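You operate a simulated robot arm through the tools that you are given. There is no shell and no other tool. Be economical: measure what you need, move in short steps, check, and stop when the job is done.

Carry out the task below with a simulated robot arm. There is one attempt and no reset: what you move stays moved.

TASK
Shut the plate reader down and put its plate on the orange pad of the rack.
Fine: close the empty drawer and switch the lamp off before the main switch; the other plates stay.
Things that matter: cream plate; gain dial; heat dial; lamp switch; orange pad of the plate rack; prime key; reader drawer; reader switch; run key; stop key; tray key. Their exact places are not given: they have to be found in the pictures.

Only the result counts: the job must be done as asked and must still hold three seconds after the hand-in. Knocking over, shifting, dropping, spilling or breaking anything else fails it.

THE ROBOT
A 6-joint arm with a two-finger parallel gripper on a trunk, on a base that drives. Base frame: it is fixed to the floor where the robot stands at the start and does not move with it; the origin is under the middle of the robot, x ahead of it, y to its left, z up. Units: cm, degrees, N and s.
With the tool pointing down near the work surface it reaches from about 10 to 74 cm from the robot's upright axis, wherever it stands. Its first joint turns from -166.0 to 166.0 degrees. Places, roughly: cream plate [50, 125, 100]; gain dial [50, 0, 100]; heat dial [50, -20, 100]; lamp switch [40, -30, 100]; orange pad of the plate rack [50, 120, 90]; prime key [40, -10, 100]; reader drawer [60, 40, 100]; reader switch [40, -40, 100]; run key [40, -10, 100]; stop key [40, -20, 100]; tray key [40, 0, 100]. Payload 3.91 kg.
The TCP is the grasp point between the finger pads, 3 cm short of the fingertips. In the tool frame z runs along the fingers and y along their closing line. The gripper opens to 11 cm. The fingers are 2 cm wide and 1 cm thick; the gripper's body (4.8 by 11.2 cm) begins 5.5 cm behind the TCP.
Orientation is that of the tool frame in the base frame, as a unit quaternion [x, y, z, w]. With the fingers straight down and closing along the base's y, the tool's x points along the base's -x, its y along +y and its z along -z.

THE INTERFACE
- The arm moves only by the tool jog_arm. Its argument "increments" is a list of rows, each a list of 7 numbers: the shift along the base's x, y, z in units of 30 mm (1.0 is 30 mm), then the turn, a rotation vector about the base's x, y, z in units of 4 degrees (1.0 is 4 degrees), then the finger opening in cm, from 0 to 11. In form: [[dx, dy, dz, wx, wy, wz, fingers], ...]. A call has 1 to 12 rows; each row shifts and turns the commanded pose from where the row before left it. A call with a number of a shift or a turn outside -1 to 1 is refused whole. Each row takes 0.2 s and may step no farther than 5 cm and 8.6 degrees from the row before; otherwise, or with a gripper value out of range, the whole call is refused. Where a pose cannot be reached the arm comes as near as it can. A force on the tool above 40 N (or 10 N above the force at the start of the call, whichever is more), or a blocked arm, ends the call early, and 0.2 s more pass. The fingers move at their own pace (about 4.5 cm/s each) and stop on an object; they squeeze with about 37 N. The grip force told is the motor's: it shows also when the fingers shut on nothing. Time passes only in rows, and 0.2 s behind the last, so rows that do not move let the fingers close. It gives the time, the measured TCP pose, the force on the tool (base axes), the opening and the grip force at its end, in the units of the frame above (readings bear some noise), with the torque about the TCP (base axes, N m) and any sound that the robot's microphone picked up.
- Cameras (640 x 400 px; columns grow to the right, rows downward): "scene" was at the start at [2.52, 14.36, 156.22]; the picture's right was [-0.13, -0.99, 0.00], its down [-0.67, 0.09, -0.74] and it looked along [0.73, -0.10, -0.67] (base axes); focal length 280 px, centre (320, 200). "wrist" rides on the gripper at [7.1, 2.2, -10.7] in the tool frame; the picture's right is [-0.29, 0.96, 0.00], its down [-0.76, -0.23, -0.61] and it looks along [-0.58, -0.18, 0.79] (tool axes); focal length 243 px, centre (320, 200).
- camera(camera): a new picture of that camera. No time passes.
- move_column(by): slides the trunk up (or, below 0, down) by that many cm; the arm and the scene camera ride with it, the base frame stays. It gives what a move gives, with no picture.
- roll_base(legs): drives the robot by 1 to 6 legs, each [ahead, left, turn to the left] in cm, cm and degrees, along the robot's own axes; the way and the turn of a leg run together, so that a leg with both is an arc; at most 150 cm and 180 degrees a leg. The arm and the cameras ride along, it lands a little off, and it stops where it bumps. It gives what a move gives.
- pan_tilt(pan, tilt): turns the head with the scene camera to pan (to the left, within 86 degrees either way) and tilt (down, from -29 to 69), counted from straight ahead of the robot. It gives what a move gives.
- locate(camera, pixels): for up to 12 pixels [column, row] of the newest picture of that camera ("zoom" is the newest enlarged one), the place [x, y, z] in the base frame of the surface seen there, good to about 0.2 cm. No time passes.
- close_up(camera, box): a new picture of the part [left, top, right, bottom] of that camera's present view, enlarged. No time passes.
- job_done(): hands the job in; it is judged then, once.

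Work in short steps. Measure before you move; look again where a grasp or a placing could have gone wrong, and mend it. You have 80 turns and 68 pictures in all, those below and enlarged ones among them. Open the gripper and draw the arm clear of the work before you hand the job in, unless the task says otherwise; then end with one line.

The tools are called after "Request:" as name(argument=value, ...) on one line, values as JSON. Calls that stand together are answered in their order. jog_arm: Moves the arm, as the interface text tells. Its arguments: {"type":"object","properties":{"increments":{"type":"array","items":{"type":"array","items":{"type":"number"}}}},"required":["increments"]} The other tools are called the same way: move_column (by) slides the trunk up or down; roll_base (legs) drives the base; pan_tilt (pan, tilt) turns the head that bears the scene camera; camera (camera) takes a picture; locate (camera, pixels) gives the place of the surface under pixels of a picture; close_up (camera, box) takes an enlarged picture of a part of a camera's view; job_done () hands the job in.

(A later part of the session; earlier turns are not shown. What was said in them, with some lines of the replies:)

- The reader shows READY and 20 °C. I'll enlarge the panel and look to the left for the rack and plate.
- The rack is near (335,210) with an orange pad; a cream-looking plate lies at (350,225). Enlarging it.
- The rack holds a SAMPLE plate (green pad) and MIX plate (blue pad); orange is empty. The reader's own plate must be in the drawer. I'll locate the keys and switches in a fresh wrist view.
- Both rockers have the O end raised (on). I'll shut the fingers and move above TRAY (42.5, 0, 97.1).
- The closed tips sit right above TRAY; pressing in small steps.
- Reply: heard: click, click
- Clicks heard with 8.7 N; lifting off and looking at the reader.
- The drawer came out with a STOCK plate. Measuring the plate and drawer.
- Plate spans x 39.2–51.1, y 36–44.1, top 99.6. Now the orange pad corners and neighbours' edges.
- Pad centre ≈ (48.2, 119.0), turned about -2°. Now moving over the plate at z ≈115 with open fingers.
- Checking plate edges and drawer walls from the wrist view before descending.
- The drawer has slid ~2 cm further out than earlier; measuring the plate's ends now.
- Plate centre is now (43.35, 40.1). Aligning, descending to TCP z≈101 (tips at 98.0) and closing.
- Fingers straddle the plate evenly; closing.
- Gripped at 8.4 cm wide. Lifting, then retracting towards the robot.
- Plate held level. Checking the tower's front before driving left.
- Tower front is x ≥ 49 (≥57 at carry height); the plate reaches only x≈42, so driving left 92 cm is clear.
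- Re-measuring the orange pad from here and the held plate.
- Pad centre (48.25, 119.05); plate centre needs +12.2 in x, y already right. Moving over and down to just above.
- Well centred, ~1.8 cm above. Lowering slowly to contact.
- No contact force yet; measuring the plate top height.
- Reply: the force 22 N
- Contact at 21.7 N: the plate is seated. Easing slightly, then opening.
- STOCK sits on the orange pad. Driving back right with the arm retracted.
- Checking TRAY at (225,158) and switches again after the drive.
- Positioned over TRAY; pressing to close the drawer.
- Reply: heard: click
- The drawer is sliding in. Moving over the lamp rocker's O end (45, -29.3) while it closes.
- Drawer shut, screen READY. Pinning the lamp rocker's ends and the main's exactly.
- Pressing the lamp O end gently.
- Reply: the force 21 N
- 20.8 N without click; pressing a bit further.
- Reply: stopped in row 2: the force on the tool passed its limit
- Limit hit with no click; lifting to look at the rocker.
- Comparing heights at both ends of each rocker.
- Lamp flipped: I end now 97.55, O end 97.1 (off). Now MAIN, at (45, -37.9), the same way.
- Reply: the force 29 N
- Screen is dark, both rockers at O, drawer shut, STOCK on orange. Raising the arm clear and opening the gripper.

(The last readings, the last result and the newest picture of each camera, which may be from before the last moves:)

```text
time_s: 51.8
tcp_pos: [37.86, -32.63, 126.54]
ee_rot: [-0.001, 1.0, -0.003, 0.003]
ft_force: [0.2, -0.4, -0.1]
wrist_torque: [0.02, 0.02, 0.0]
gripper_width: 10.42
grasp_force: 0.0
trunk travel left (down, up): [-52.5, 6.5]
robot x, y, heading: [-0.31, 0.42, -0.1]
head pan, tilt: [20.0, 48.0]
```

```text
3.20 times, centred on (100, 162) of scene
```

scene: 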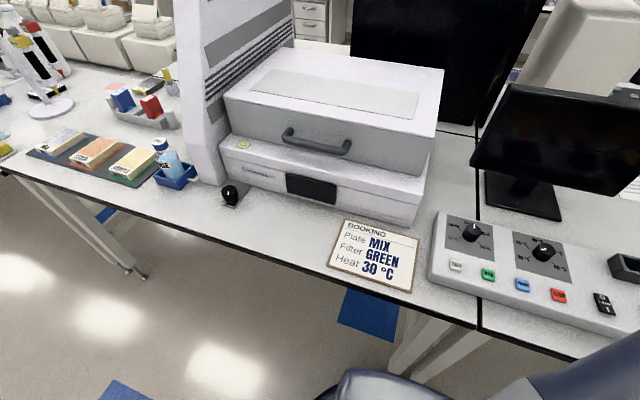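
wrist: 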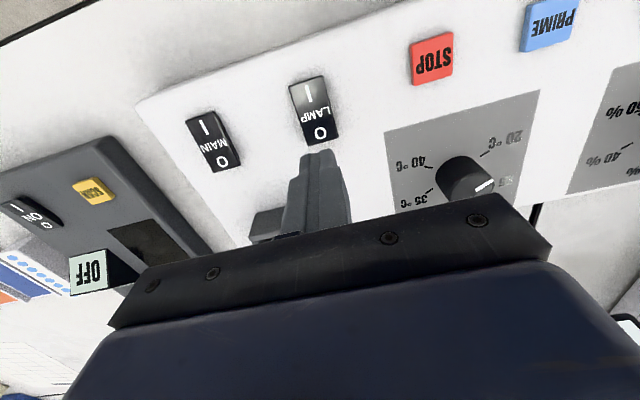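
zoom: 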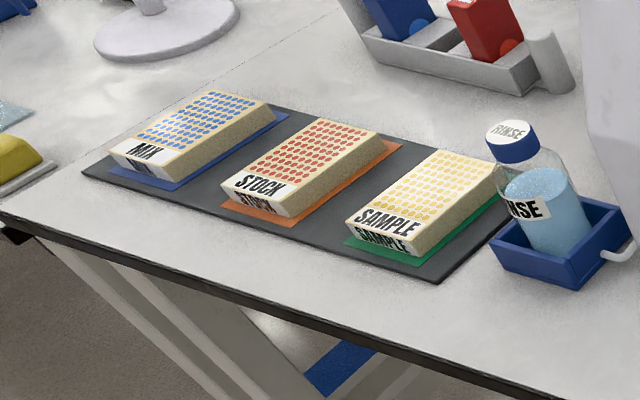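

All is in place; handing in.

Request:
job_done()

```text
The job is handed in.
```

The plate reader is shut down: the empty drawer is closed, the lamp was switched off first and then the main switch. Its STOCK plate is on the orange pad, and the other two plates were not moved.
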